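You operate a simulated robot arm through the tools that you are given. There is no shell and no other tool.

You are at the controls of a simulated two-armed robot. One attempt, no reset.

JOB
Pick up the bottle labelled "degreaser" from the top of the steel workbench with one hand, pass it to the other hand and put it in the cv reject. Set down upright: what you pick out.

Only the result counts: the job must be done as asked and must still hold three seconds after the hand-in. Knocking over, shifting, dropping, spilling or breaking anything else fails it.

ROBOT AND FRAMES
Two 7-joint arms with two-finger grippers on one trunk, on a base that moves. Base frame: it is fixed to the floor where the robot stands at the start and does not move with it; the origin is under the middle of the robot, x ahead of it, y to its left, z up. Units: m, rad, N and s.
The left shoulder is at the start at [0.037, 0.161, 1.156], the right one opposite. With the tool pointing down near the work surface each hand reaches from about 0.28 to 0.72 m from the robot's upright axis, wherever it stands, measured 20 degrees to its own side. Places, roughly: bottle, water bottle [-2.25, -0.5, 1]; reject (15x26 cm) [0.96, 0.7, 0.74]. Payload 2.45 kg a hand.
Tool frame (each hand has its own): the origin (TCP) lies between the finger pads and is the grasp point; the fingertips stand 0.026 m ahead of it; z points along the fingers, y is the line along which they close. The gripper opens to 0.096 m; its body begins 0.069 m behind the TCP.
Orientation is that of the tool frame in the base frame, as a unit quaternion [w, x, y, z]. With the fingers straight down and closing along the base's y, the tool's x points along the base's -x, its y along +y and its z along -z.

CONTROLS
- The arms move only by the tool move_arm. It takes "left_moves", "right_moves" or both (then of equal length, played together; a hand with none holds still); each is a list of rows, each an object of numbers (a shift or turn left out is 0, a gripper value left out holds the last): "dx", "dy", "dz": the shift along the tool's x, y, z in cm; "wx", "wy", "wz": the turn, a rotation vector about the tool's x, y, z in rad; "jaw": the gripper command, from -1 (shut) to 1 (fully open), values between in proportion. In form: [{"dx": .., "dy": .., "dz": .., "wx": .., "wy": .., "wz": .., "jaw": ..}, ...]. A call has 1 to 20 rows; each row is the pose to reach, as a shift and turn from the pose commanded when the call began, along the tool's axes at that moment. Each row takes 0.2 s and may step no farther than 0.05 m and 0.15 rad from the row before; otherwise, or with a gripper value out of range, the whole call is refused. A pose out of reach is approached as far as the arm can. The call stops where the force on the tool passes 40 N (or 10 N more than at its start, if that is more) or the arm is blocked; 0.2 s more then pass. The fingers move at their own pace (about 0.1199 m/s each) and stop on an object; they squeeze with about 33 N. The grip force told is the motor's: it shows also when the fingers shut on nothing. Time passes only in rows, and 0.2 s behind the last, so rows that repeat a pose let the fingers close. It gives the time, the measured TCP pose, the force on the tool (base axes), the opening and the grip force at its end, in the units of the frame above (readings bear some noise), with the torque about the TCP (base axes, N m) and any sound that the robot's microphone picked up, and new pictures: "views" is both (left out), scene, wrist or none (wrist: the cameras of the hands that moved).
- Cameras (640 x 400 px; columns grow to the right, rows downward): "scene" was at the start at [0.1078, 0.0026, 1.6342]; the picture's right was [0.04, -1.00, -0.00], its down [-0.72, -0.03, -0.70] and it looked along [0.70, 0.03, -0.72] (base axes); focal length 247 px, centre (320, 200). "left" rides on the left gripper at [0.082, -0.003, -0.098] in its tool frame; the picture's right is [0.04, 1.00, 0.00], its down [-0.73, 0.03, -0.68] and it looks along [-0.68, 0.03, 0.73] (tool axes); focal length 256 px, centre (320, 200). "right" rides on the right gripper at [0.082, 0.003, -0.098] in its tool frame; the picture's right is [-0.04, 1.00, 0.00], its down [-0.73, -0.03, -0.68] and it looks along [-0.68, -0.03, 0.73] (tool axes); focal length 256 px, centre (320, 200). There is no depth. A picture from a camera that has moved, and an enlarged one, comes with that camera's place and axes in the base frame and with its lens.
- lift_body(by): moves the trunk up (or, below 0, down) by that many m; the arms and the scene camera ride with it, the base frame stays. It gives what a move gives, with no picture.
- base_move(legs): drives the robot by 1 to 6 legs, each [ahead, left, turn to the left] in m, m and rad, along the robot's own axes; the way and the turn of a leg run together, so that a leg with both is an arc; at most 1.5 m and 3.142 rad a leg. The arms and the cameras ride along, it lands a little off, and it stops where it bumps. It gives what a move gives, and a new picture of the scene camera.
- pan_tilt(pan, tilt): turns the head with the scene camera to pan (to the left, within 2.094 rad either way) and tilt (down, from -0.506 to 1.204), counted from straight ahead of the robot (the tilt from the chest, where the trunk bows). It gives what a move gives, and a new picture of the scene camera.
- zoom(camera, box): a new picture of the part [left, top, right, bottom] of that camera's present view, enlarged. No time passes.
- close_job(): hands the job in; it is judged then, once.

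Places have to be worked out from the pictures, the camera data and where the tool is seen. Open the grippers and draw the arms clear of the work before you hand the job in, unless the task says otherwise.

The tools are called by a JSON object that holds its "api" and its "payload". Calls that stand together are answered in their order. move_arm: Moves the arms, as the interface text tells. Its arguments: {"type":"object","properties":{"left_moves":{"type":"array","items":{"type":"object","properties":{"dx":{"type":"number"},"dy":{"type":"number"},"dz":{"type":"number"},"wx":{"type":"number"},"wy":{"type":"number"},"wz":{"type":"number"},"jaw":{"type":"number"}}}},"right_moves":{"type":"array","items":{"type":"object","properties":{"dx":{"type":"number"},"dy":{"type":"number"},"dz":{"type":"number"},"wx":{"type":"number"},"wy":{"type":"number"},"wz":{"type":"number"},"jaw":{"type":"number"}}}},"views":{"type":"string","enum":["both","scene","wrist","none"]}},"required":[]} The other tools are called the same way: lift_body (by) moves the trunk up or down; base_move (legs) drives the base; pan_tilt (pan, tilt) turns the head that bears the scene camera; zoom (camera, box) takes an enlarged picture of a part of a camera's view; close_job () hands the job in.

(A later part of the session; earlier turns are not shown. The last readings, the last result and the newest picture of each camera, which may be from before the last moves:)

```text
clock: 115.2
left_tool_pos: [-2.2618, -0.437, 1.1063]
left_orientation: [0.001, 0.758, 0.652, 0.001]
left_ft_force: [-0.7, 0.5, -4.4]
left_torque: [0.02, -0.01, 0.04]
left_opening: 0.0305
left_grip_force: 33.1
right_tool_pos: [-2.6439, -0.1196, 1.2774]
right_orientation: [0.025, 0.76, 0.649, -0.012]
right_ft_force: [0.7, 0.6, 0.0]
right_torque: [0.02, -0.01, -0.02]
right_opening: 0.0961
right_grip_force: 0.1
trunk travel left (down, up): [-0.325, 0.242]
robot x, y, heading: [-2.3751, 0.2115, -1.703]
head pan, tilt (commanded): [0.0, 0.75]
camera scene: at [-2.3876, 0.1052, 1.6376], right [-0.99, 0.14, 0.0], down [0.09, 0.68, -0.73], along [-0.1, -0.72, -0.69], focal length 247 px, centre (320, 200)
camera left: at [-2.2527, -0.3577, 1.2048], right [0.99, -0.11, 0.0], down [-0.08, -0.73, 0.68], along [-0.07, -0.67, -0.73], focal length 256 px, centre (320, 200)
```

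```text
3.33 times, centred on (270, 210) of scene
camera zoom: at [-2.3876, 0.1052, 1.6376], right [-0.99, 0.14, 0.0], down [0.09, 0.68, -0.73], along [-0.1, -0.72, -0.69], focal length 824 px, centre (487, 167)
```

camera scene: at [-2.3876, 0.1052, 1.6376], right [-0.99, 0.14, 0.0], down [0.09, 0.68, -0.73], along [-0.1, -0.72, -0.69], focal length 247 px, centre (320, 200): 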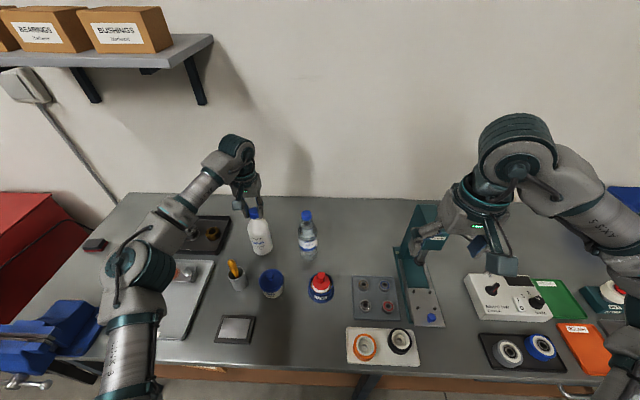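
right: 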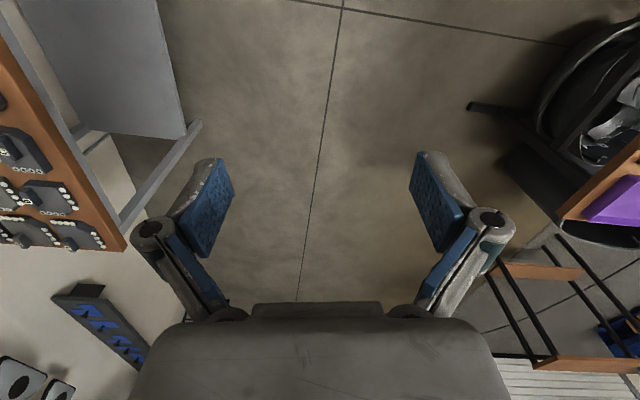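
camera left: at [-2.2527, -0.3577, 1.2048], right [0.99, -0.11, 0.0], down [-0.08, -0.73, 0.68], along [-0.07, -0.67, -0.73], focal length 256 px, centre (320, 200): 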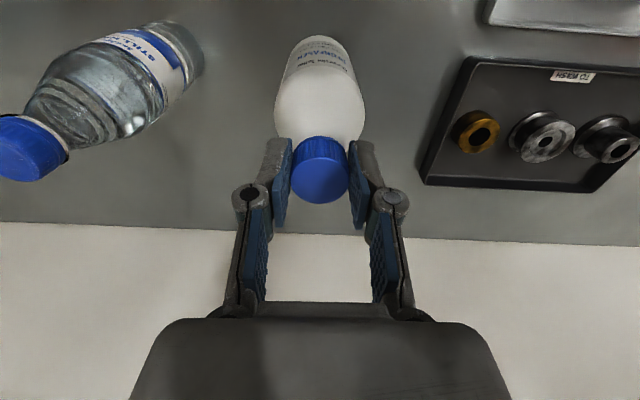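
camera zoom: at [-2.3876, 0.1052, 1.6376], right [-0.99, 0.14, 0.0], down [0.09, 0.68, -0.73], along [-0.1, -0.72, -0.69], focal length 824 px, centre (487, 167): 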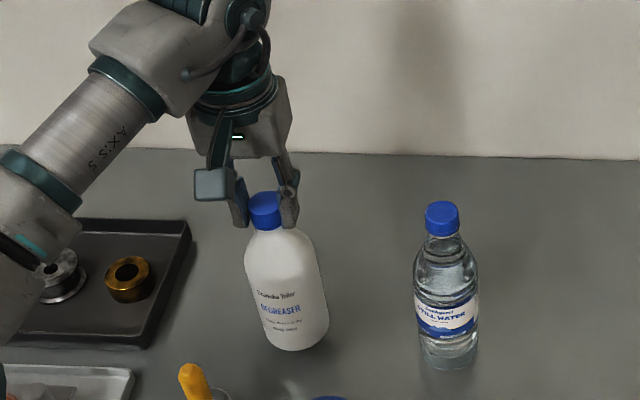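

The bottle came up cleanly (load ≈4.4 N) and upright. I raise it slowly to clear the cup and pot in front, drawing it slightly back away from the shelf.

{"api": "move_arm", "payload": {"left_moves": [{"dx": 0.1, "dz": -0.4}, {"dx": 0.3, "dz": -1.2}, {"dx": 0.6, "dz": -2.4}, {"dx": 0.9, "dz": -3.8}, {"dx": 1.3, "dz": -5.3}, {"dx": 1.7, "dz": -6.8}, {"dx": 2.1, "dz": -8.3}, {"dx": 2.5, "dz": -9.8}, {"dx": 2.9, "dz": -11.3}, {"dx": 3.3, "dz": -12.8}, {"dx": 3.6, "dz": -14.0}, {"dx": 3.8, "dz": -14.9}, {"dx": 3.9, "dz": -15.5}, {"dx": 4.0, "dz": -15.8}, {"dx": 4.0, "dz": -15.8}], "views": "both"}}

```text
clock: 118.4
left_tool_pos: [-2.2554, -0.3988, 1.2656]
left_orientation: [0.001, 0.758, 0.652, 0.0]
left_ft_force: [0.4, -1.0, -4.3]
left_torque: [0.04, -0.02, 0.01]
left_opening: 0.031
left_grip_force: 32.8
right_tool_pos: [-2.6435, -0.1202, 1.2772]
right_orientation: [0.026, 0.76, 0.65, -0.013]
right_ft_force: [-0.1, 0.5, 0.1]
right_torque: [0.06, 0.0, 0.0]
right_opening: 0.0959
right_grip_force: 0.1
trunk travel left (down, up): [-0.325, 0.242]
robot x, y, heading: [-2.3787, 0.212, -1.711]
head pan, tilt (commanded): [0.0, 0.75]
camera scene: at [-2.3879, 0.1056, 1.6376], right [-0.99, 0.14, 0.0], down [0.09, 0.68, -0.73], along [-0.1, -0.72, -0.69], focal length 247 px, centre (320, 200)
camera left: at [-2.2472, -0.3183, 1.3636], right [0.99, -0.11, 0.0], down [-0.08, -0.73, 0.68], along [-0.07, -0.67, -0.73], focal length 256 px, centre (320, 200)
```

scene: 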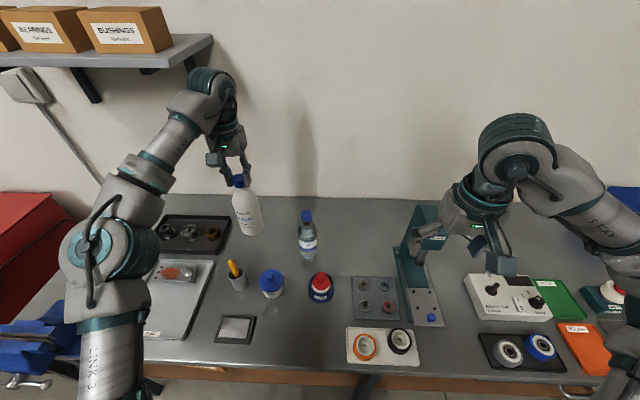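
left: 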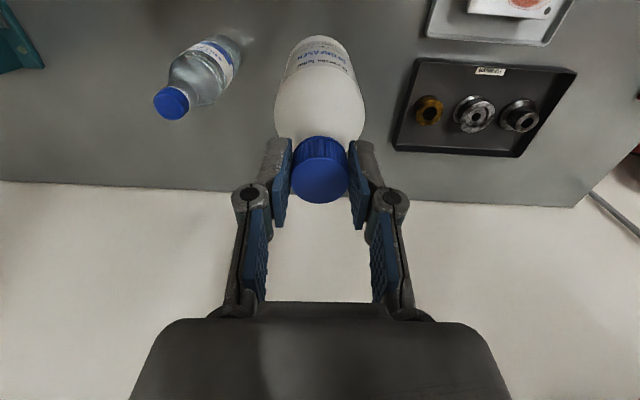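

The bottle bottom is now ≈1.08 m high, above everything. I back the base straight away from the bench by 0.35 m.

{"api": "base_move", "payload": {"legs": [[-0.35, 0, 0]]}}

{"api": "lift_body", "payload": {"by": 0.0}}

{"api": "lift_body", "payload": {"by": 0.0}}

{"api": "lift_body", "payload": {"by": 0.0}}

```text
clock: 120.7
left_tool_pos: [-2.2087, -0.0561, 1.2651]
left_orientation: [-0.001, 0.758, 0.652, 0.001]
left_ft_force: [0.1, -0.1, -4.7]
left_torque: [-0.01, 0.01, 0.0]
left_opening: 0.0308
left_grip_force: 32.8
right_tool_pos: [-2.5969, 0.2219, 1.2768]
right_orientation: [0.026, 0.76, 0.649, -0.012]
right_ft_force: [0.5, 1.0, 0.2]
right_torque: [0.01, 0.0, 0.01]
right_opening: 0.0963
right_grip_force: 0.1
trunk travel left (down, up): [-0.325, 0.242]
robot x, y, heading: [-2.3272, 0.5504, -1.708]
head pan, tilt (commanded): [0.0, 0.75]
camera scene: at [-2.3406, 0.4468, 1.6374], right [-0.99, 0.14, 0.0], down [0.09, 0.68, -0.73], along [-0.1, -0.72, -0.69], focal length 247 px, centre (320, 200)
```

scene: 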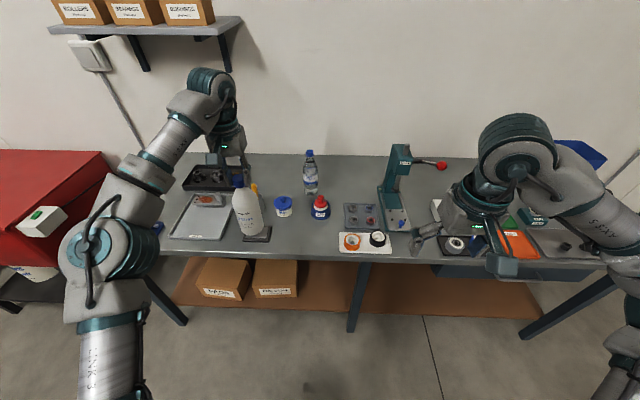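

```text
clock: 121.2
left_tool_pos: [-2.2081, -0.0526, 1.2674]
left_orientation: [0.002, 0.758, 0.652, 0.001]
left_ft_force: [-0.5, -0.8, -3.5]
left_torque: [0.0, 0.0, 0.01]
left_opening: 0.0309
left_grip_force: 32.5
right_tool_pos: [-2.5959, 0.2253, 1.279]
right_orientation: [0.027, 0.76, 0.65, -0.014]
right_ft_force: [-0.8, -1.0, 0.0]
right_torque: [-0.02, -0.05, -0.02]
right_opening: 0.0961
right_grip_force: 0.0
trunk travel left (down, up): [-0.325, 0.242]
robot x, y, heading: [-2.3275, 0.5544, -1.707]
head pan, tilt (commanded): [0.0, 0.75]
```

```text
clock: 121.7
left_tool_pos: [-2.2073, -0.0516, 1.2683]
left_orientation: [0.002, 0.759, 0.652, 0.0]
left_ft_force: [0.6, 0.2, -4.5]
left_torque: [0.04, 0.02, 0.01]
left_opening: 0.0313
left_grip_force: 33.2
right_tool_pos: [-2.5975, 0.228, 1.2786]
right_orientation: [0.026, 0.76, 0.649, -0.014]
right_ft_force: [0.5, -0.2, -0.5]
right_torque: [0.0, -0.01, -0.04]
right_opening: 0.0959
right_grip_force: 0.0
trunk travel left (down, up): [-0.325, 0.242]
robot x, y, heading: [-2.3273, 0.5547, -1.708]
head pan, tilt (commanded): [0.0, 0.75]
```

```text
clock: 122.2
left_tool_pos: [-2.2081, -0.0522, 1.2684]
left_orientation: [0.002, 0.758, 0.652, -0.001]
left_ft_force: [-0.2, 0.5, -3.6]
left_torque: [0.05, 0.02, 0.01]
left_opening: 0.031
left_grip_force: 32.7
right_tool_pos: [-2.5965, 0.2298, 1.2797]
right_orientation: [0.027, 0.76, 0.649, -0.015]
right_ft_force: [0.6, 0.3, 0.0]
right_torque: [0.02, -0.04, -0.02]
right_opening: 0.0961
right_grip_force: 0.1
trunk travel left (down, up): [-0.325, 0.242]
robot x, y, heading: [-2.3262, 0.5566, -1.709]
head pan, tilt (commanded): [0.0, 0.75]
```

Bottle held steadily, 4.4 N. Now the handover: I bring the left hand toward the middle and slowly begin turning the right hand so its fingers will point to the robot's left, horizontally.

{"api": "move_arm", "payload": {"left_moves": [{"dx": 0.06, "dy": -0.11}, {"dx": 0.22, "dy": -0.41}, {"dx": 0.49, "dy": -0.89}, {"dx": 0.83, "dy": -1.51}, {"dx": 1.24, "dy": -2.26}, {"dx": 1.71, "dy": -3.11}, {"dx": 2.22, "dy": -4.03}, {"dx": 2.75, "dy": -5.0}, {"dx": 3.3, "dy": -6.0}, {"dx": 3.85, "dy": -7.0}, {"dx": 4.38, "dy": -7.97}, {"dx": 4.89, "dy": -8.89}, {"dx": 5.36, "dy": -9.74}, {"dx": 5.77, "dy": -10.49}, {"dx": 6.11, "dy": -11.11}, {"dx": 6.38, "dy": -11.59}, {"dx": 6.54, "dy": -11.89}, {"dx": 6.6, "dy": -12.0}], "right_moves": [{"wx": -0.005, "wy": 0.006, "wz": 0.006, "dx": -0.04, "dy": 0.03, "dz": 0.03}, {"wx": -0.02, "wy": 0.021, "wz": 0.021, "dx": -0.14, "dy": 0.13, "dz": 0.12}, {"wx": -0.043, "wy": 0.046, "wz": 0.046, "dx": -0.3, "dy": 0.27, "dz": 0.25}, {"wx": -0.073, "wy": 0.078, "wz": 0.079, "dx": -0.5, "dy": 0.47, "dz": 0.43}, {"wx": -0.108, "wy": 0.117, "wz": 0.117, "dx": -0.75, "dy": 0.7, "dz": 0.64}, {"wx": -0.149, "wy": 0.161, "wz": 0.161, "dx": -1.04, "dy": 0.96, "dz": 0.88}, {"wx": -0.194, "wy": 0.209, "wz": 0.209, "dx": -1.34, "dy": 1.24, "dz": 1.14}, {"wx": -0.24, "wy": 0.259, "wz": 0.26, "dx": -1.67, "dy": 1.54, "dz": 1.42}, {"wx": -0.288, "wy": 0.311, "wz": 0.312, "dx": -2.0, "dy": 1.85, "dz": 1.7}, {"wx": -0.336, "wy": 0.363, "wz": 0.363, "dx": -2.33, "dy": 2.16, "dz": 1.98}, {"wx": -0.383, "wy": 0.413, "wz": 0.414, "dx": -2.66, "dy": 2.46, "dz": 2.26}, {"wx": -0.427, "wy": 0.461, "wz": 0.462, "dx": -2.96, "dy": 2.74, "dz": 2.52}, {"wx": -0.468, "wy": 0.505, "wz": 0.506, "dx": -3.25, "dy": 3.0, "dz": 2.76}, {"wx": -0.504, "wy": 0.544, "wz": 0.545, "dx": -3.5, "dy": 3.23, "dz": 2.97}, {"wx": -0.534, "wy": 0.576, "wz": 0.577, "dx": -3.7, "dy": 3.43, "dz": 3.15}, {"wx": -0.557, "wy": 0.601, "wz": 0.602, "dx": -3.86, "dy": 3.57, "dz": 3.28}, {"wx": -0.571, "wy": 0.616, "wz": 0.618, "dx": -3.96, "dy": 3.67, "dz": 3.37}, {"wx": -0.5765, "wy": 0.622, "wz": 0.6235, "dx": -4.0, "dy": 3.7, "dz": 3.4}], "views": "scene"}}

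{"api": "lift_body", "payload": {"by": 0.0}}

{"api": "lift_body", "payload": {"by": 0.0}}

{"api": "lift_body", "payload": {"by": 0.0}}

```text
clock: 126.0
left_tool_pos: [-2.3184, 0.0323, 1.267]
left_orientation: [0.002, 0.758, 0.652, 0.001]
left_ft_force: [0.3, -0.6, -4.7]
left_torque: [-0.01, -0.01, -0.01]
left_opening: 0.031
left_grip_force: 32.9
right_tool_pos: [-2.5648, 0.1812, 1.2472]
right_orientation: [0.044, 0.847, 0.347, 0.401]
right_ft_force: [-0.3, -0.4, -0.2]
right_torque: [0.0, 0.03, -0.03]
right_opening: 0.0961
right_grip_force: 0.1
trunk travel left (down, up): [-0.325, 0.242]
robot x, y, heading: [-2.3253, 0.556, -1.71]
head pan, tilt (commanded): [0.0, 0.75]
camera scene: at [-2.3419, 0.4488, 1.6376], right [-0.99, 0.14, 0.0], down [0.1, 0.68, -0.73], along [-0.1, -0.72, -0.69], focal length 247 px, centre (320, 200)
```

scene: 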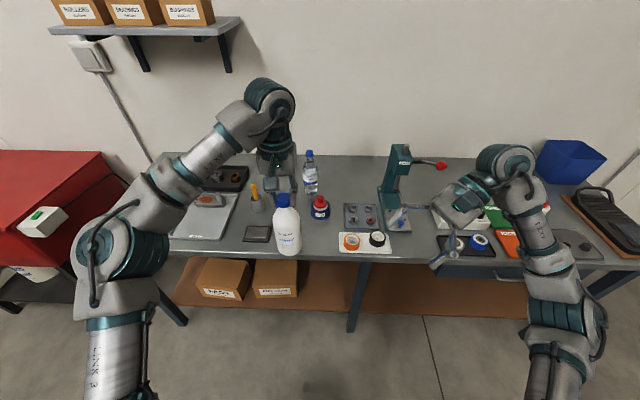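

```text
clock: 126.5
left_tool_pos: [-2.3166, 0.0309, 1.2671]
left_orientation: [0.002, 0.758, 0.652, 0.0]
left_ft_force: [-0.5, -0.8, -4.3]
left_torque: [0.05, -0.02, -0.01]
left_opening: 0.0306
left_grip_force: 33.1
right_tool_pos: [-2.5665, 0.1805, 1.2472]
right_orientation: [0.044, 0.847, 0.346, 0.4]
right_ft_force: [0.2, 0.0, -0.4]
right_torque: [0.03, -0.01, -0.02]
right_opening: 0.0958
right_grip_force: 0.1
trunk travel left (down, up): [-0.325, 0.242]
robot x, y, heading: [-2.3299, 0.5549, -1.703]
head pan, tilt (commanded): [0.0, 0.75]
```

```text
clock: 127.0
left_tool_pos: [-2.3173, 0.0313, 1.2673]
left_orientation: [0.002, 0.758, 0.652, 0.0]
left_ft_force: [0.5, -0.6, -5.2]
left_torque: [0.02, -0.03, 0.01]
left_opening: 0.0309
left_grip_force: 32.8
right_tool_pos: [-2.5673, 0.1809, 1.247]
right_orientation: [0.044, 0.847, 0.347, 0.4]
right_ft_force: [-0.5, 0.1, -0.8]
right_torque: [-0.01, 0.01, -0.01]
right_opening: 0.096
right_grip_force: 0.1
trunk travel left (down, up): [-0.325, 0.242]
robot x, y, heading: [-2.3262, 0.5574, -1.706]
head pan, tilt (commanded): [0.0, 0.75]
```

```text
clock: 127.5
left_tool_pos: [-2.3176, 0.0311, 1.2679]
left_orientation: [0.003, 0.759, 0.652, 0.0]
left_ft_force: [0.3, 0.8, -4.1]
left_torque: [0.02, 0.01, 0.0]
left_opening: 0.0309
left_grip_force: 33.7
right_tool_pos: [-2.567, 0.1814, 1.2472]
right_orientation: [0.043, 0.847, 0.347, 0.401]
right_ft_force: [0.3, -1.1, 0.7]
right_torque: [-0.01, 0.01, 0.02]
right_opening: 0.0959
right_grip_force: 0.1
trunk travel left (down, up): [-0.325, 0.242]
robot x, y, heading: [-2.3304, 0.5552, -1.706]
head pan, tilt (commanded): [0.0, 0.75]
```

All steady. I finish turning the right hand to horizontal (fingers to the left, closing fore-aft, camera on top) while moving it partway in.

{"api": "move_arm", "payload": {"right_moves": [{"wx": -0.005, "wy": 0.0056, "wz": 0.0056, "dx": -0.05, "dy": 0.04, "dz": 0.05}, {"wx": -0.0195, "wy": 0.0211, "wz": 0.0211, "dx": -0.2, "dy": 0.16, "dz": 0.18}, {"wx": -0.0425, "wy": 0.0459, "wz": 0.046, "dx": -0.43, "dy": 0.35, "dz": 0.39}, {"wx": -0.0724, "wy": 0.0782, "wz": 0.0784, "dx": -0.74, "dy": 0.6, "dz": 0.67}, {"wx": -0.108, "wy": 0.1167, "wz": 0.1169, "dx": -1.1, "dy": 0.89, "dz": 0.99}, {"wx": -0.1488, "wy": 0.1607, "wz": 0.1611, "dx": -1.52, "dy": 1.23, "dz": 1.37}, {"wx": -0.193, "wy": 0.2085, "wz": 0.209, "dx": -1.97, "dy": 1.6, "dz": 1.77}, {"wx": -0.2395, "wy": 0.2587, "wz": 0.2594, "dx": -2.45, "dy": 1.98, "dz": 2.2}, {"wx": -0.2872, "wy": 0.3103, "wz": 0.311, "dx": -2.94, "dy": 2.38, "dz": 2.64}, {"wx": -0.3349, "wy": 0.3618, "wz": 0.3626, "dx": -3.42, "dy": 2.78, "dz": 3.08}, {"wx": -0.3814, "wy": 0.412, "wz": 0.413, "dx": -3.9, "dy": 3.16, "dz": 3.51}, {"wx": -0.4256, "wy": 0.4598, "wz": 0.4609, "dx": -4.35, "dy": 3.53, "dz": 3.91}, {"wx": -0.4664, "wy": 0.5038, "wz": 0.5051, "dx": -4.77, "dy": 3.87, "dz": 4.29}, {"wx": -0.502, "wy": 0.5423, "wz": 0.5436, "dx": -5.13, "dy": 4.16, "dz": 4.61}, {"wx": -0.5319, "wy": 0.5746, "wz": 0.576, "dx": -5.44, "dy": 4.41, "dz": 4.89}, {"wx": -0.5549, "wy": 0.5994, "wz": 0.6009, "dx": -5.67, "dy": 4.6, "dz": 5.1}, {"wx": -0.5692, "wy": 0.6149, "wz": 0.6164, "dx": -5.82, "dy": 4.72, "dz": 5.23}, {"wx": -0.5744, "wy": 0.6205, "wz": 0.622, "dx": -5.87, "dy": 4.76, "dz": 5.28}], "views": "both"}}

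{"api": "lift_body", "payload": {"by": 0.0}}

{"api": "lift_body", "payload": {"by": 0.0}}

{"api": "lift_body", "payload": {"by": 0.0}}

```text
clock: 131.3
left_tool_pos: [-2.3182, 0.0318, 1.2661]
left_orientation: [0.002, 0.758, 0.652, -0.001]
left_ft_force: [0.5, 0.0, -4.3]
left_torque: [0.01, 0.01, -0.02]
left_opening: 0.0307
left_grip_force: 32.9
right_tool_pos: [-2.5279, 0.1186, 1.1906]
right_orientation: [0.048, 0.705, -0.047, 0.706]
right_ft_force: [0.7, 0.2, -0.2]
right_torque: [-0.02, 0.01, -0.01]
right_opening: 0.0961
right_grip_force: 0.1
trunk travel left (down, up): [-0.325, 0.242]
robot x, y, heading: [-2.3278, 0.5527, -1.706]
head pan, tilt (commanded): [0.0, 0.75]
camera scene: at [-2.3418, 0.4492, 1.6376], right [-0.99, 0.14, 0.0], down [0.1, 0.68, -0.73], along [-0.1, -0.72, -0.69], focal length 247 px, centre (320, 200)
camera right: at [-2.626, 0.1309, 1.2723], right [-0.14, -0.99, -0.04], down [-0.67, 0.12, -0.73], along [0.73, -0.07, -0.68], focal length 256 px, centre (320, 200)
```

scene: 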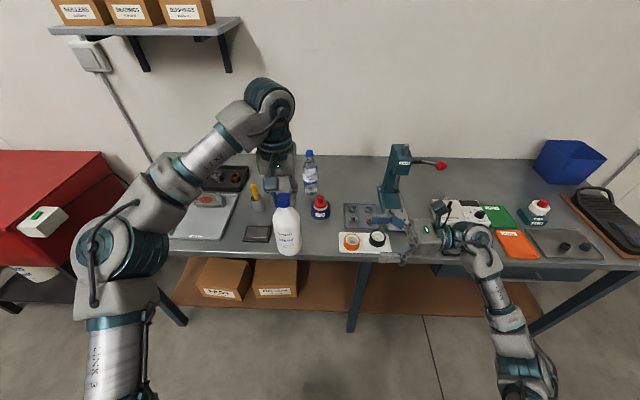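
right: 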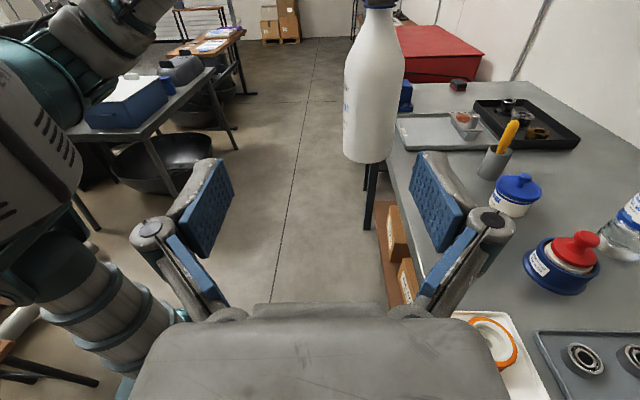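

```text
clock: 131.8
left_tool_pos: [-2.3184, 0.0327, 1.2676]
left_orientation: [0.003, 0.758, 0.652, -0.001]
left_ft_force: [-0.5, 0.6, -4.0]
left_torque: [0.05, -0.01, -0.02]
left_opening: 0.0309
left_grip_force: 32.9
right_tool_pos: [-2.529, 0.12, 1.1902]
right_orientation: [0.048, 0.706, -0.049, 0.705]
right_ft_force: [0.3, 0.4, -0.4]
right_torque: [0.0, -0.01, 0.02]
right_opening: 0.0958
right_grip_force: 0.2
trunk travel left (down, up): [-0.325, 0.242]
robot x, y, heading: [-2.3282, 0.5546, -1.706]
head pan, tilt (commanded): [0.0, 0.75]
```

```text
clock: 132.3
left_tool_pos: [-2.3171, 0.0314, 1.2669]
left_orientation: [0.002, 0.758, 0.652, 0.001]
left_ft_force: [0.5, 0.3, -4.1]
left_torque: [0.03, -0.06, 0.0]
left_opening: 0.0306
left_grip_force: 32.9
right_tool_pos: [-2.5289, 0.1199, 1.1911]
right_orientation: [0.049, 0.706, -0.047, 0.705]
right_ft_force: [-0.5, -1.2, 0.8]
right_torque: [-0.06, -0.01, -0.02]
right_opening: 0.096
right_grip_force: 0.0
trunk travel left (down, up): [-0.325, 0.242]
robot x, y, heading: [-2.3278, 0.5568, -1.71]
head pan, tilt (commanded): [0.0, 0.75]
```

```text
clock: 132.8
left_tool_pos: [-2.317, 0.0334, 1.2674]
left_orientation: [0.003, 0.758, 0.652, -0.001]
left_ft_force: [-0.4, -0.5, -3.2]
left_torque: [0.01, -0.03, 0.01]
left_opening: 0.031
left_grip_force: 32.8
right_tool_pos: [-2.5281, 0.1199, 1.1927]
right_orientation: [0.049, 0.706, -0.048, 0.705]
right_ft_force: [-0.3, -0.8, 0.7]
right_torque: [0.02, -0.01, -0.02]
right_opening: 0.096
right_grip_force: 0.0
trunk travel left (down, up): [-0.325, 0.242]
robot x, y, heading: [-2.3282, 0.5579, -1.713]
head pan, tilt (commanded): [0.0, 0.75]
```

The right hand is now horizontal (x up, y forward, z left) and sees the bottle. The bottle axis is 5.8 cm forward and 22 cm left of the right TCP; I move in to a pre-grasp 12 cm short, at mid-body height.

{"api": "move_arm", "payload": {"right_moves": [{"dx": -0.03, "dy": 0.1, "dz": 0.15}, {"dx": -0.1, "dy": 0.35, "dz": 0.55}, {"dx": -0.22, "dy": 0.7, "dz": 1.2}, {"dx": -0.36, "dy": 1.15, "dz": 2.0}, {"dx": -0.53, "dy": 1.7, "dz": 2.95}, {"dx": -0.71, "dy": 2.3, "dz": 3.95}, {"dx": -0.9, "dy": 2.9, "dz": 5.0}, {"dx": -1.09, "dy": 3.5, "dz": 6.05}, {"dx": -1.27, "dy": 4.1, "dz": 7.05}, {"dx": -1.44, "dy": 4.65, "dz": 8.0}, {"dx": -1.58, "dy": 5.1, "dz": 8.8}, {"dx": -1.7, "dy": 5.45, "dz": 9.45}, {"dx": -1.77, "dy": 5.7, "dz": 9.85}, {"dx": -1.8, "dy": 5.8, "dz": 10.0}, {"dx": -1.8, "dy": 5.8, "dz": 10.0}], "views": "both"}}

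{"api": "lift_body", "payload": {"by": 0.0}}

{"api": "zoom", "payload": {"camera": "right", "box": [160, 0, 480, 200]}}

{"api": "zoom", "payload": {"camera": "scene", "box": [220, 100, 420, 280]}}

```text
clock: 136.0
left_tool_pos: [-2.317, 0.0332, 1.2669]
left_orientation: [0.002, 0.758, 0.652, 0.0]
left_ft_force: [0.4, 0.7, -3.4]
left_torque: [0.07, 0.02, -0.04]
left_opening: 0.0309
left_grip_force: 33.2
right_tool_pos: [-2.4366, 0.0478, 1.1735]
right_orientation: [0.048, 0.706, -0.047, 0.705]
right_ft_force: [-0.2, 0.6, -0.4]
right_torque: [-0.03, 0.02, -0.03]
right_opening: 0.0963
right_grip_force: 0.1
trunk travel left (down, up): [-0.325, 0.242]
robot x, y, heading: [-2.33, 0.5509, -1.708]
head pan, tilt (commanded): [0.0, 0.75]
camera scene: at [-2.3409, 0.4485, 1.6376], right [-0.99, 0.14, 0.0], down [0.09, 0.68, -0.73], along [-0.1, -0.72, -0.69], focal length 247 px, centre (320, 200)
camera right: at [-2.5345, 0.0594, 1.2544], right [-0.14, -0.99, -0.04], down [-0.67, 0.12, -0.73], along [0.73, -0.07, -0.68], focal length 256 px, centre (320, 200)
```

scene: 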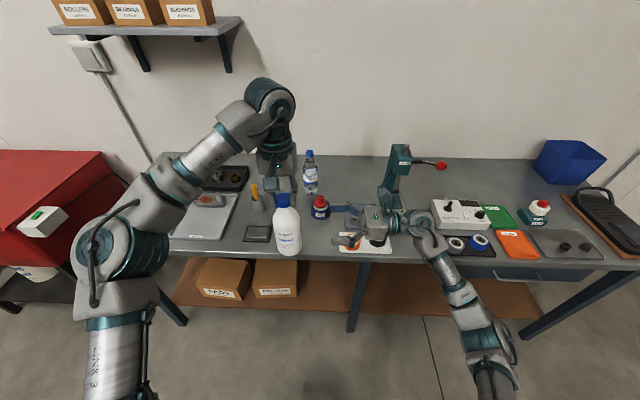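
right: 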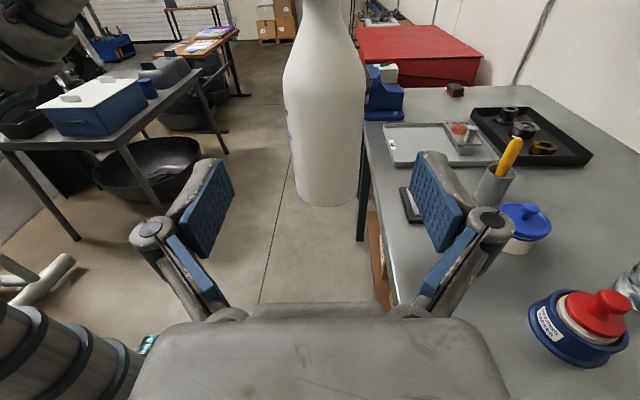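

```text
clock: 136.5
left_tool_pos: [-2.3164, 0.0319, 1.268]
left_orientation: [0.003, 0.758, 0.652, 0.0]
left_ft_force: [-0.7, -0.6, -4.6]
left_torque: [0.02, 0.01, 0.0]
left_opening: 0.031
left_grip_force: 33.2
right_tool_pos: [-2.4369, 0.048, 1.1725]
right_orientation: [0.049, 0.705, -0.048, 0.705]
right_ft_force: [0.2, -0.4, 0.4]
right_torque: [0.01, 0.0, -0.02]
right_opening: 0.0959
right_grip_force: 0.1
trunk travel left (down, up): [-0.325, 0.242]
robot x, y, heading: [-2.3279, 0.5563, -1.713]
head pan, tilt (commanded): [0.0, 0.75]
```

```text
2.00 times, centred on (320, 100) of right
camera zoom: at [-2.5344, 0.0594, 1.2547], right [-0.14, -0.99, -0.04], down [-0.67, 0.12, -0.73], along [0.73, -0.07, -0.68], focal length 512 px, centre (320, 400)
```

zoom: 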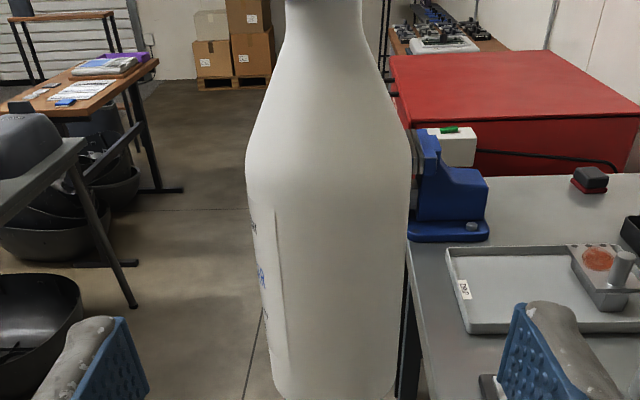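

```text
2.22 times, centred on (320, 190) of scene
camera zoom: at [-2.3409, 0.4485, 1.6376], right [-0.99, 0.14, 0.0], down [0.09, 0.68, -0.73], along [-0.1, -0.72, -0.69], focal length 549 px, centre (320, 222)
```

zoom: 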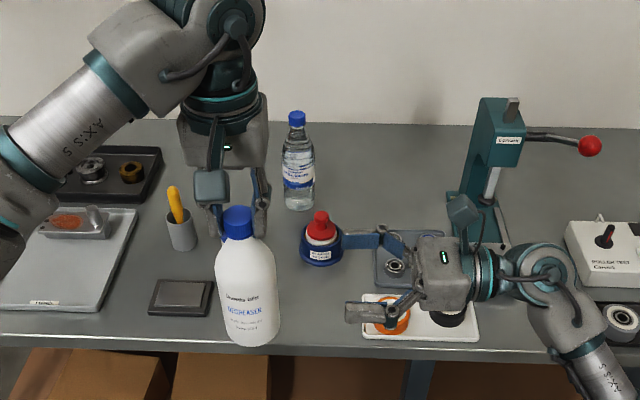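

The pre-grasp is aligned within about 5 mm (the wrist image shows the bottle slightly forward). I correct +0.4 cm forward and move in 6 cm, then check again.

{"api": "move_arm", "payload": {"right_moves": [{"dy": 0.05, "dz": 0.15}, {"dy": 0.1, "dz": 0.6}, {"dy": 0.2, "dz": 1.3}, {"dy": 0.25, "dz": 2.1}, {"dy": 0.3, "dz": 3.0}, {"dy": 0.35, "dz": 3.9}, {"dy": 0.4, "dz": 4.7}, {"dy": 0.4, "dz": 5.4}, {"dy": 0.4, "dz": 5.85}, {"dy": 0.4, "dz": 6.0}, {"dy": 0.4, "dz": 6.0}], "views": "both"}}

{"api": "zoom", "payload": {"camera": "right", "box": [160, 0, 480, 240]}}

```text
clock: 138.9
left_tool_pos: [-2.3159, 0.0312, 1.2667]
left_orientation: [0.001, 0.758, 0.652, -0.001]
left_ft_force: [1.5, -0.4, -4.7]
left_torque: [0.01, 0.01, 0.0]
left_opening: 0.0309
left_grip_force: 32.9
right_tool_pos: [-2.3772, 0.0354, 1.1736]
right_orientation: [0.048, 0.706, -0.048, 0.705]
right_ft_force: [-0.4, 0.4, -0.1]
right_torque: [0.03, 0.02, -0.03]
right_opening: 0.0963
right_grip_force: 0.0
trunk travel left (down, up): [-0.325, 0.242]
robot x, y, heading: [-2.3274, 0.5544, -1.711]
head pan, tilt (commanded): [0.0, 0.75]
camera scene: at [-2.3404, 0.4483, 1.6376], right [-0.99, 0.14, 0.0], down [0.09, 0.68, -0.73], along [-0.1, -0.72, -0.69], focal length 247 px, centre (320, 200)
camera right: at [-2.475, 0.0472, 1.255], right [-0.14, -0.99, -0.04], down [-0.67, 0.12, -0.73], along [0.73, -0.07, -0.68], focal length 256 px, centre (320, 200)
```

scene: 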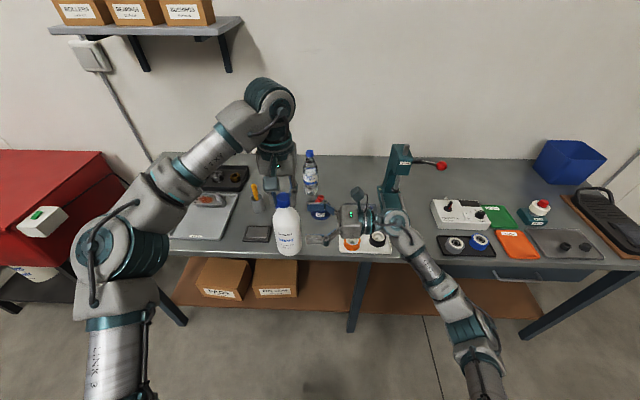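
right: 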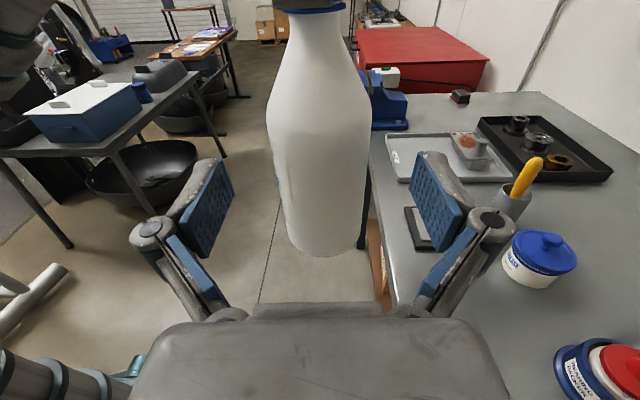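

```text
1.67 times, centred on (320, 120) of right
camera zoom: at [-2.475, 0.0472, 1.255], right [-0.14, -0.99, -0.04], down [-0.67, 0.12, -0.73], along [0.73, -0.07, -0.68], focal length 427 px, centre (320, 333)
```

zoom: 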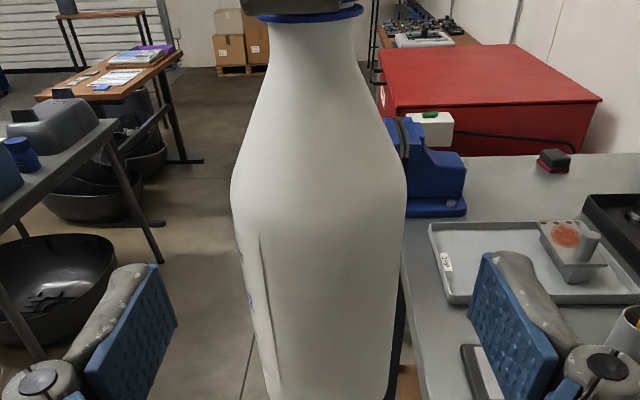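

Bottle is centred between the right fingers. I move in the last 6 cm slowly.

{"api": "move_arm", "payload": {"right_moves": [{"dz": 0.15}, {"dz": 0.6}, {"dz": 1.3}, {"dz": 2.1}, {"dz": 3.0}, {"dz": 3.9}, {"dz": 4.7}, {"dz": 5.4}, {"dz": 5.85}, {"dz": 6.0}, {"dz": 6.0}], "views": "both"}}

{"api": "zoom", "payload": {"camera": "scene", "box": [220, 100, 420, 280]}}

```text
clock: 141.3
left_tool_pos: [-2.3161, 0.0304, 1.2678]
left_orientation: [0.002, 0.758, 0.652, -0.002]
left_ft_force: [-0.3, 0.9, -4.0]
left_torque: [0.03, -0.03, -0.01]
left_opening: 0.0309
left_grip_force: 32.7
right_tool_pos: [-2.317, 0.0281, 1.1731]
right_orientation: [0.049, 0.706, -0.048, 0.705]
right_ft_force: [-0.1, -0.3, 0.1]
right_torque: [-0.03, -0.01, 0.02]
right_opening: 0.0959
right_grip_force: 0.1
trunk travel left (down, up): [-0.325, 0.242]
robot x, y, heading: [-2.3296, 0.5564, -1.71]
head pan, tilt (commanded): [0.0, 0.75]
camera scene: at [-2.3398, 0.4481, 1.6376], right [-0.99, 0.14, 0.0], down [0.09, 0.68, -0.73], along [-0.1, -0.72, -0.69], focal length 247 px, centre (320, 200)
camera right: at [-2.4151, 0.0388, 1.2544], right [-0.14, -0.99, -0.04], down [-0.67, 0.12, -0.73], along [0.73, -0.07, -0.68], focal length 256 px, centre (320, 200)
```

scene: 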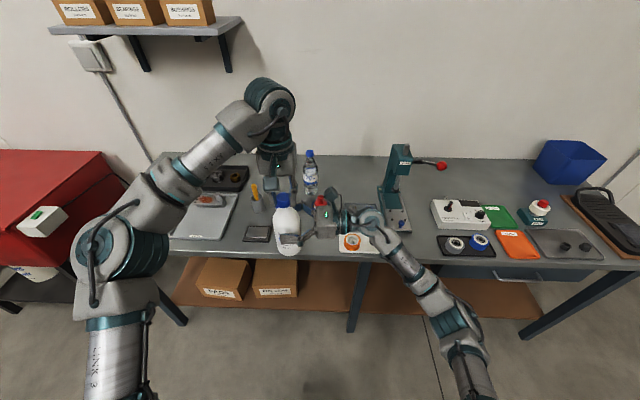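
right: 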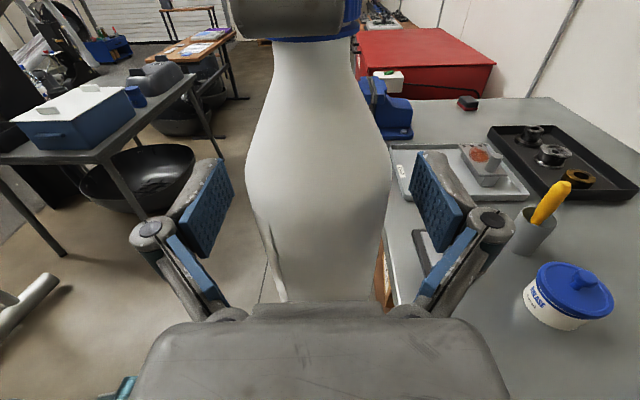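

```text
2.22 times, centred on (320, 190) of scene
camera zoom: at [-2.3398, 0.4481, 1.6376], right [-0.99, 0.14, 0.0], down [0.09, 0.68, -0.73], along [-0.1, -0.72, -0.69], focal length 549 px, centre (320, 222)
```

zoom: 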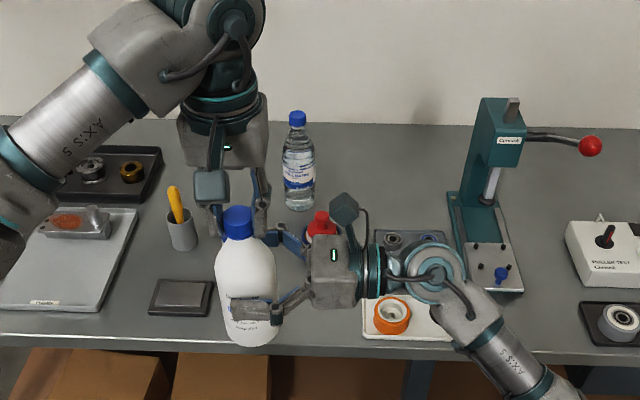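

The bottle sits centred between the right fingers. I close the right gripper while the left keeps hold.

{"api": "move_arm", "payload": {"right_moves": [{"jaw": -1}, {"jaw": -1}, {"jaw": -1}, {"jaw": -1}, {"jaw": -1}], "views": "both"}}

{"api": "zoom", "payload": {"camera": "scene", "box": [220, 100, 420, 280]}}

```text
clock: 142.5
left_tool_pos: [-2.3154, 0.0317, 1.2679]
left_orientation: [0.001, 0.758, 0.652, 0.0]
left_ft_force: [7.4, -5.1, -3.6]
left_torque: [-0.5, -0.24, 0.06]
left_opening: 0.0309
left_grip_force: 32.6
right_tool_pos: [-2.3179, 0.0289, 1.1727]
right_orientation: [0.049, 0.706, -0.048, 0.705]
right_ft_force: [-6.8, 5.6, 0.4]
right_torque: [0.06, -0.42, -0.03]
right_opening: 0.0654
right_grip_force: 33.0
trunk travel left (down, up): [-0.325, 0.242]
robot x, y, heading: [-2.3308, 0.5529, -1.708]
head pan, tilt (commanded): [0.0, 0.75]
camera scene: at [-2.3398, 0.4481, 1.6376], right [-0.99, 0.14, 0.0], down [0.09, 0.68, -0.73], along [-0.1, -0.72, -0.69], focal length 247 px, centre (320, 200)
camera right: at [-2.4153, 0.0389, 1.2544], right [-0.14, -0.99, -0.04], down [-0.67, 0.12, -0.73], along [0.73, -0.07, -0.68], focal length 256 px, centre (320, 200)
```

scene: 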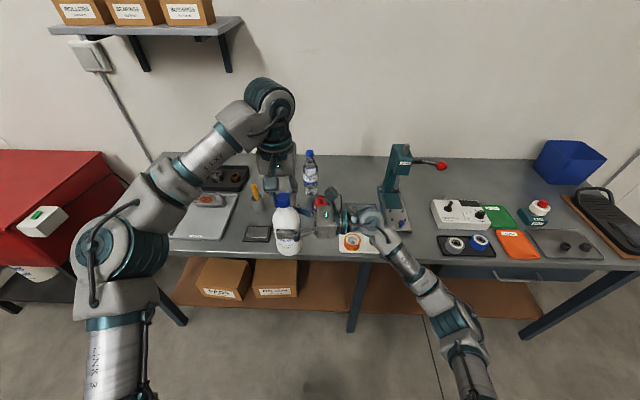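
right: 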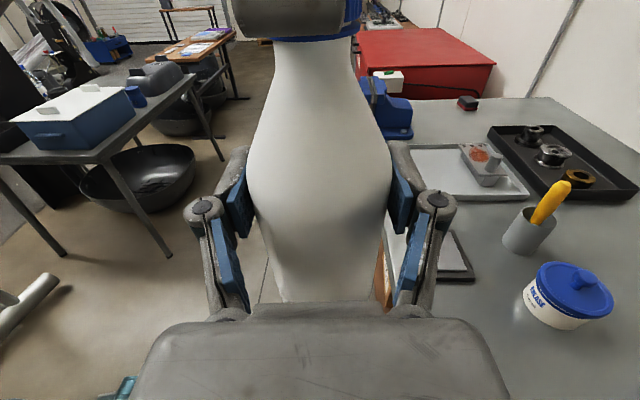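

```text
2.22 times, centred on (320, 190) of scene
camera zoom: at [-2.3398, 0.4481, 1.6376], right [-0.99, 0.14, 0.0], down [0.09, 0.68, -0.73], along [-0.1, -0.72, -0.69], focal length 549 px, centre (320, 222)
```

zoom: 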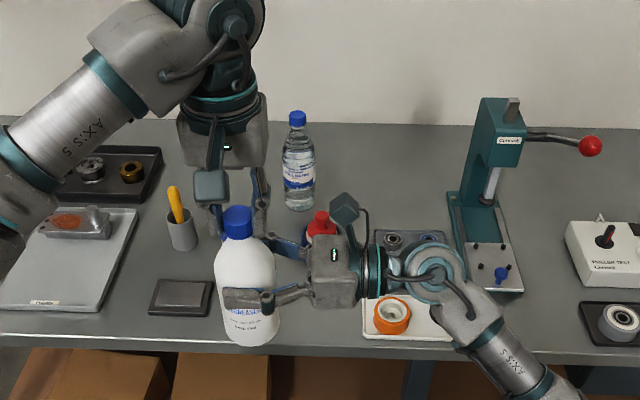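

Right hand grips the body (65 mm opening, 33 N). I open the left gripper partly (to ~53 mm, avoiding the right camera box) and, after a pause, lift the left hand straight up.

{"api": "move_arm", "payload": {"left_moves": [{"jaw": 0.1}, {"jaw": 0.1}, {"jaw": 0.1}, {"jaw": 0.1}], "views": "both"}}

{"api": "zoom", "payload": {"camera": "scene", "box": [220, 100, 420, 280]}}

```text
clock: 143.5
left_tool_pos: [-2.3156, 0.0327, 1.2677]
left_orientation: [0.002, 0.758, 0.652, -0.001]
left_ft_force: [-0.2, 0.2, 0.0]
left_torque: [-0.02, 0.02, -0.02]
left_opening: 0.0532
left_grip_force: 0.1
right_tool_pos: [-2.318, 0.0287, 1.1732]
right_orientation: [0.048, 0.706, -0.047, 0.705]
right_ft_force: [0.0, 0.2, -0.2]
right_torque: [0.02, 0.03, 0.02]
right_opening: 0.065
right_grip_force: 33.0
trunk travel left (down, up): [-0.325, 0.242]
robot x, y, heading: [-2.3282, 0.5528, -1.71]
head pan, tilt (commanded): [0.0, 0.75]
camera scene: at [-2.3398, 0.4481, 1.6376], right [-0.99, 0.14, 0.0], down [0.09, 0.68, -0.73], along [-0.1, -0.72, -0.69], focal length 247 px, centre (320, 200)
camera left: at [-2.3077, 0.1129, 1.3652], right [0.99, -0.11, 0.0], down [-0.08, -0.73, 0.68], along [-0.07, -0.68, -0.73], focal length 256 px, centre (320, 200)
```

scene: 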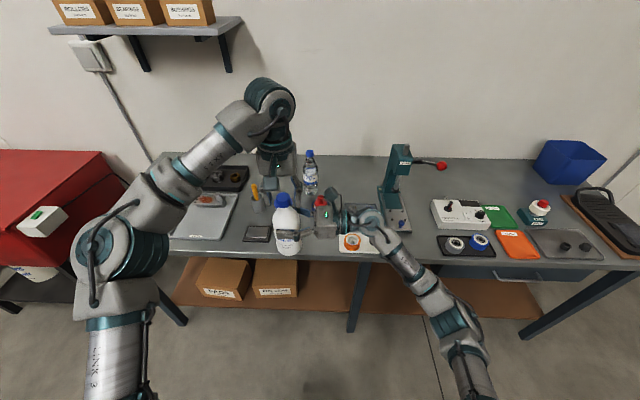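
left: 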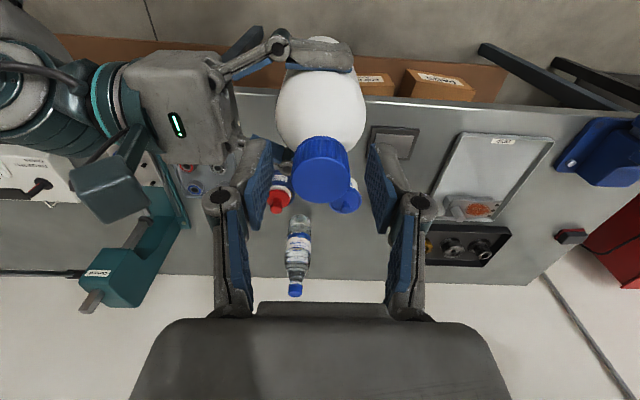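

```text
2.22 times, centred on (320, 190) of scene
camera zoom: at [-2.3398, 0.4481, 1.6376], right [-0.99, 0.14, 0.0], down [0.09, 0.68, -0.73], along [-0.1, -0.72, -0.69], focal length 549 px, centre (320, 222)
```

zoom: 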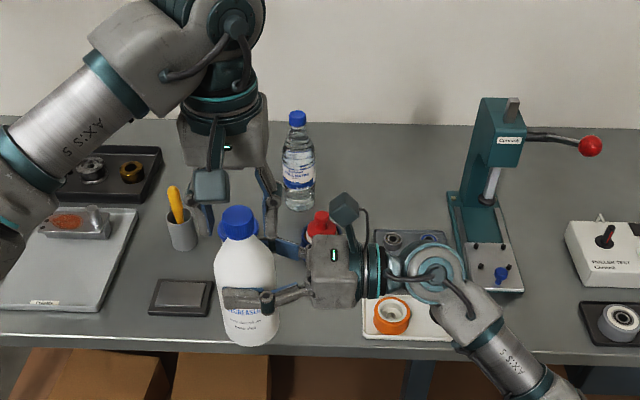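

The left hand has let go (opening 53 mm, no load) and the right holds the bottle. I raise the left hand straight up slowly.

{"api": "move_arm", "payload": {"left_moves": [{"dz": -0.3}, {"dz": -0.9}, {"dz": -1.8}, {"dz": -3.0}, {"dz": -4.3}, {"dz": -5.6}, {"dz": -6.9}, {"dz": -8.1}, {"dz": -9.0}, {"dz": -9.7}, {"dz": -10.0}, {"dz": -10.0}], "views": "both"}}

{"api": "lift_body", "payload": {"by": 0.0}}

```text
clock: 146.1
left_tool_pos: [-2.3174, 0.0316, 1.3681]
left_orientation: [0.002, 0.759, 0.651, -0.002]
left_ft_force: [0.4, -0.1, -0.2]
left_torque: [-0.03, 0.01, -0.02]
left_opening: 0.0528
left_grip_force: 0.0
right_tool_pos: [-2.3186, 0.0281, 1.1726]
right_orientation: [0.049, 0.706, -0.048, 0.705]
right_ft_force: [-0.7, 0.6, 0.0]
right_torque: [-0.02, 0.02, -0.02]
right_opening: 0.0654
right_grip_force: 33.0
trunk travel left (down, up): [-0.325, 0.242]
robot x, y, heading: [-2.3298, 0.5532, -1.712]
head pan, tilt (commanded): [0.0, 0.75]
camera scene: at [-2.3406, 0.4484, 1.6376], right [-0.99, 0.14, 0.0], down [0.09, 0.68, -0.73], along [-0.1, -0.72, -0.69], focal length 247 px, centre (320, 200)
camera left: at [-2.309, 0.1128, 1.4653], right [0.99, -0.11, 0.0], down [-0.08, -0.73, 0.68], along [-0.07, -0.68, -0.73], focal length 256 px, centre (320, 200)
```

scene: 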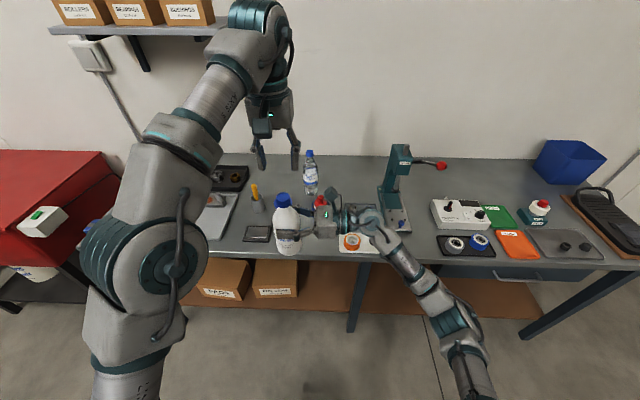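
left: 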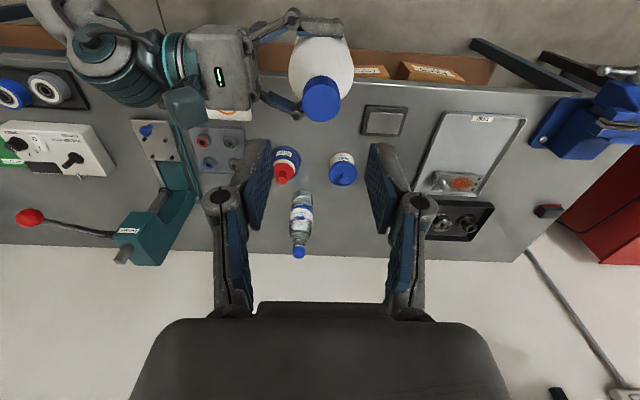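

```text
clock: 146.6
left_tool_pos: [-2.3169, 0.0314, 1.3678]
left_orientation: [0.003, 0.758, 0.652, -0.002]
left_ft_force: [-0.3, -0.7, 0.4]
left_torque: [-0.01, 0.0, 0.0]
left_opening: 0.053
left_grip_force: 0.1
right_tool_pos: [-2.3171, 0.027, 1.1728]
right_orientation: [0.049, 0.706, -0.048, 0.705]
right_ft_force: [-1.0, 0.3, -0.6]
right_torque: [0.0, -0.04, -0.02]
right_opening: 0.0652
right_grip_force: 32.9
trunk travel left (down, up): [-0.325, 0.242]
robot x, y, heading: [-2.3317, 0.5533, -1.709]
head pan, tilt (commanded): [0.0, 0.75]
```

Handover complete: the bottle hangs upright in the right hand. I move the left hand aside to the left, gently.

{"api": "move_arm", "payload": {"left_moves": [{"dx": 0.05, "dy": 0.16}, {"dx": 0.17, "dy": 0.6}, {"dx": 0.37, "dy": 1.3}, {"dx": 0.63, "dy": 2.3}, {"dx": 0.94, "dy": 3.4}, {"dx": 1.3, "dy": 4.7}, {"dx": 1.68, "dy": 6.0}, {"dx": 2.1, "dy": 7.5}, {"dx": 2.5, "dy": 9.0}, {"dx": 2.9, "dy": 10.5}, {"dx": 3.3, "dy": 12.0}, {"dx": 3.7, "dy": 13.3}, {"dx": 4.06, "dy": 14.6}, {"dx": 4.37, "dy": 15.7}, {"dx": 4.63, "dy": 16.7}, {"dx": 4.83, "dy": 17.4}, {"dx": 4.95, "dy": 17.8}, {"dx": 5.0, "dy": 18.0}], "views": "none"}}

{"api": "pan_tilt", "payload": {"pan": -0.6, "tilt": 1.0}}

{"api": "lift_body", "payload": {"by": 0.0}}

{"api": "lift_body", "payload": {"by": 0.0}}

```text
clock: 150.4
left_tool_pos: [-2.1292, 0.0541, 1.3661]
left_orientation: [0.002, 0.758, 0.652, -0.002]
left_ft_force: [-0.3, -0.7, -1.0]
left_torque: [-0.02, 0.01, -0.01]
left_opening: 0.0527
left_grip_force: 0.0
right_tool_pos: [-2.3162, 0.0278, 1.1728]
right_orientation: [0.048, 0.706, -0.048, 0.705]
right_ft_force: [0.4, -0.2, -0.5]
right_torque: [-0.03, 0.04, 0.0]
right_opening: 0.0655
right_grip_force: 32.6
trunk travel left (down, up): [-0.325, 0.242]
robot x, y, heading: [-2.3308, 0.5565, -1.713]
head pan, tilt (commanded): [0.0, 0.75]
```

```text
clock: 151.4
left_tool_pos: [-2.1292, 0.0544, 1.3676]
left_orientation: [0.002, 0.758, 0.652, -0.002]
left_ft_force: [0.7, 0.2, 0.1]
left_torque: [0.04, 0.01, 0.0]
left_opening: 0.0529
left_grip_force: 0.0
right_tool_pos: [-2.3165, 0.0274, 1.1724]
right_orientation: [0.049, 0.706, -0.048, 0.705]
right_ft_force: [-0.1, -0.1, 0.6]
right_torque: [0.0, -0.01, 0.01]
right_opening: 0.0653
right_grip_force: 33.1
trunk travel left (down, up): [-0.325, 0.242]
robot x, y, heading: [-2.327, 0.5559, -1.706]
head pan, tilt (commanded): [-0.6, 1.0]
camera scene: at [-2.3737, 0.4793, 1.6187], right [-0.74, 0.67, 0.0], down [0.57, 0.63, -0.54], along [-0.36, -0.4, -0.84], focal length 247 px, centre (320, 200)
```

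scene: 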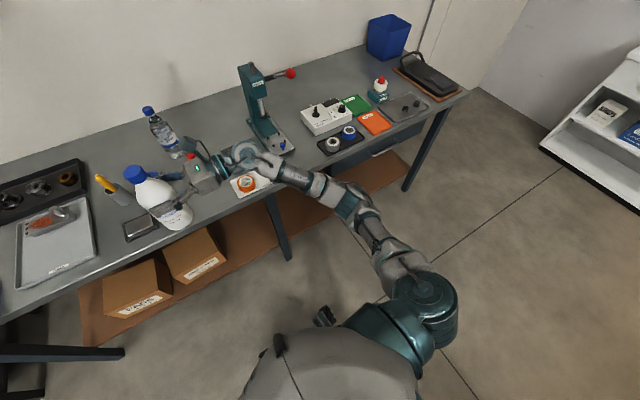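

```text
clock: 151.9
left_tool_pos: [-2.1299, 0.0551, 1.3668]
left_orientation: [0.002, 0.759, 0.651, -0.002]
left_ft_force: [-0.6, -0.4, -0.6]
left_torque: [0.0, 0.0, 0.0]
left_opening: 0.0527
left_grip_force: 0.0
right_tool_pos: [-2.3159, 0.0284, 1.1728]
right_orientation: [0.049, 0.706, -0.048, 0.705]
right_ft_force: [0.2, 0.2, -0.6]
right_torque: [0.01, -0.02, -0.03]
right_opening: 0.0654
right_grip_force: 33.2
trunk travel left (down, up): [-0.325, 0.242]
robot x, y, heading: [-2.328, 0.5547, -1.714]
head pan, tilt (commanded): [-0.6, 1.0]
```

```text
clock: 152.4
left_tool_pos: [-2.13, 0.0541, 1.3671]
left_orientation: [0.002, 0.758, 0.653, -0.002]
left_ft_force: [0.5, -0.5, 0.5]
left_torque: [0.04, -0.03, -0.01]
left_opening: 0.0528
left_grip_force: 0.1
right_tool_pos: [-2.3178, 0.0267, 1.1732]
right_orientation: [0.048, 0.706, -0.048, 0.705]
right_ft_force: [-0.1, -0.3, -0.1]
right_torque: [-0.03, 0.01, 0.05]
right_opening: 0.0652
right_grip_force: 33.3
trunk travel left (down, up): [-0.325, 0.242]
robot x, y, heading: [-2.3306, 0.5541, -1.712]
head pan, tilt (commanded): [-0.6, 1.0]
```

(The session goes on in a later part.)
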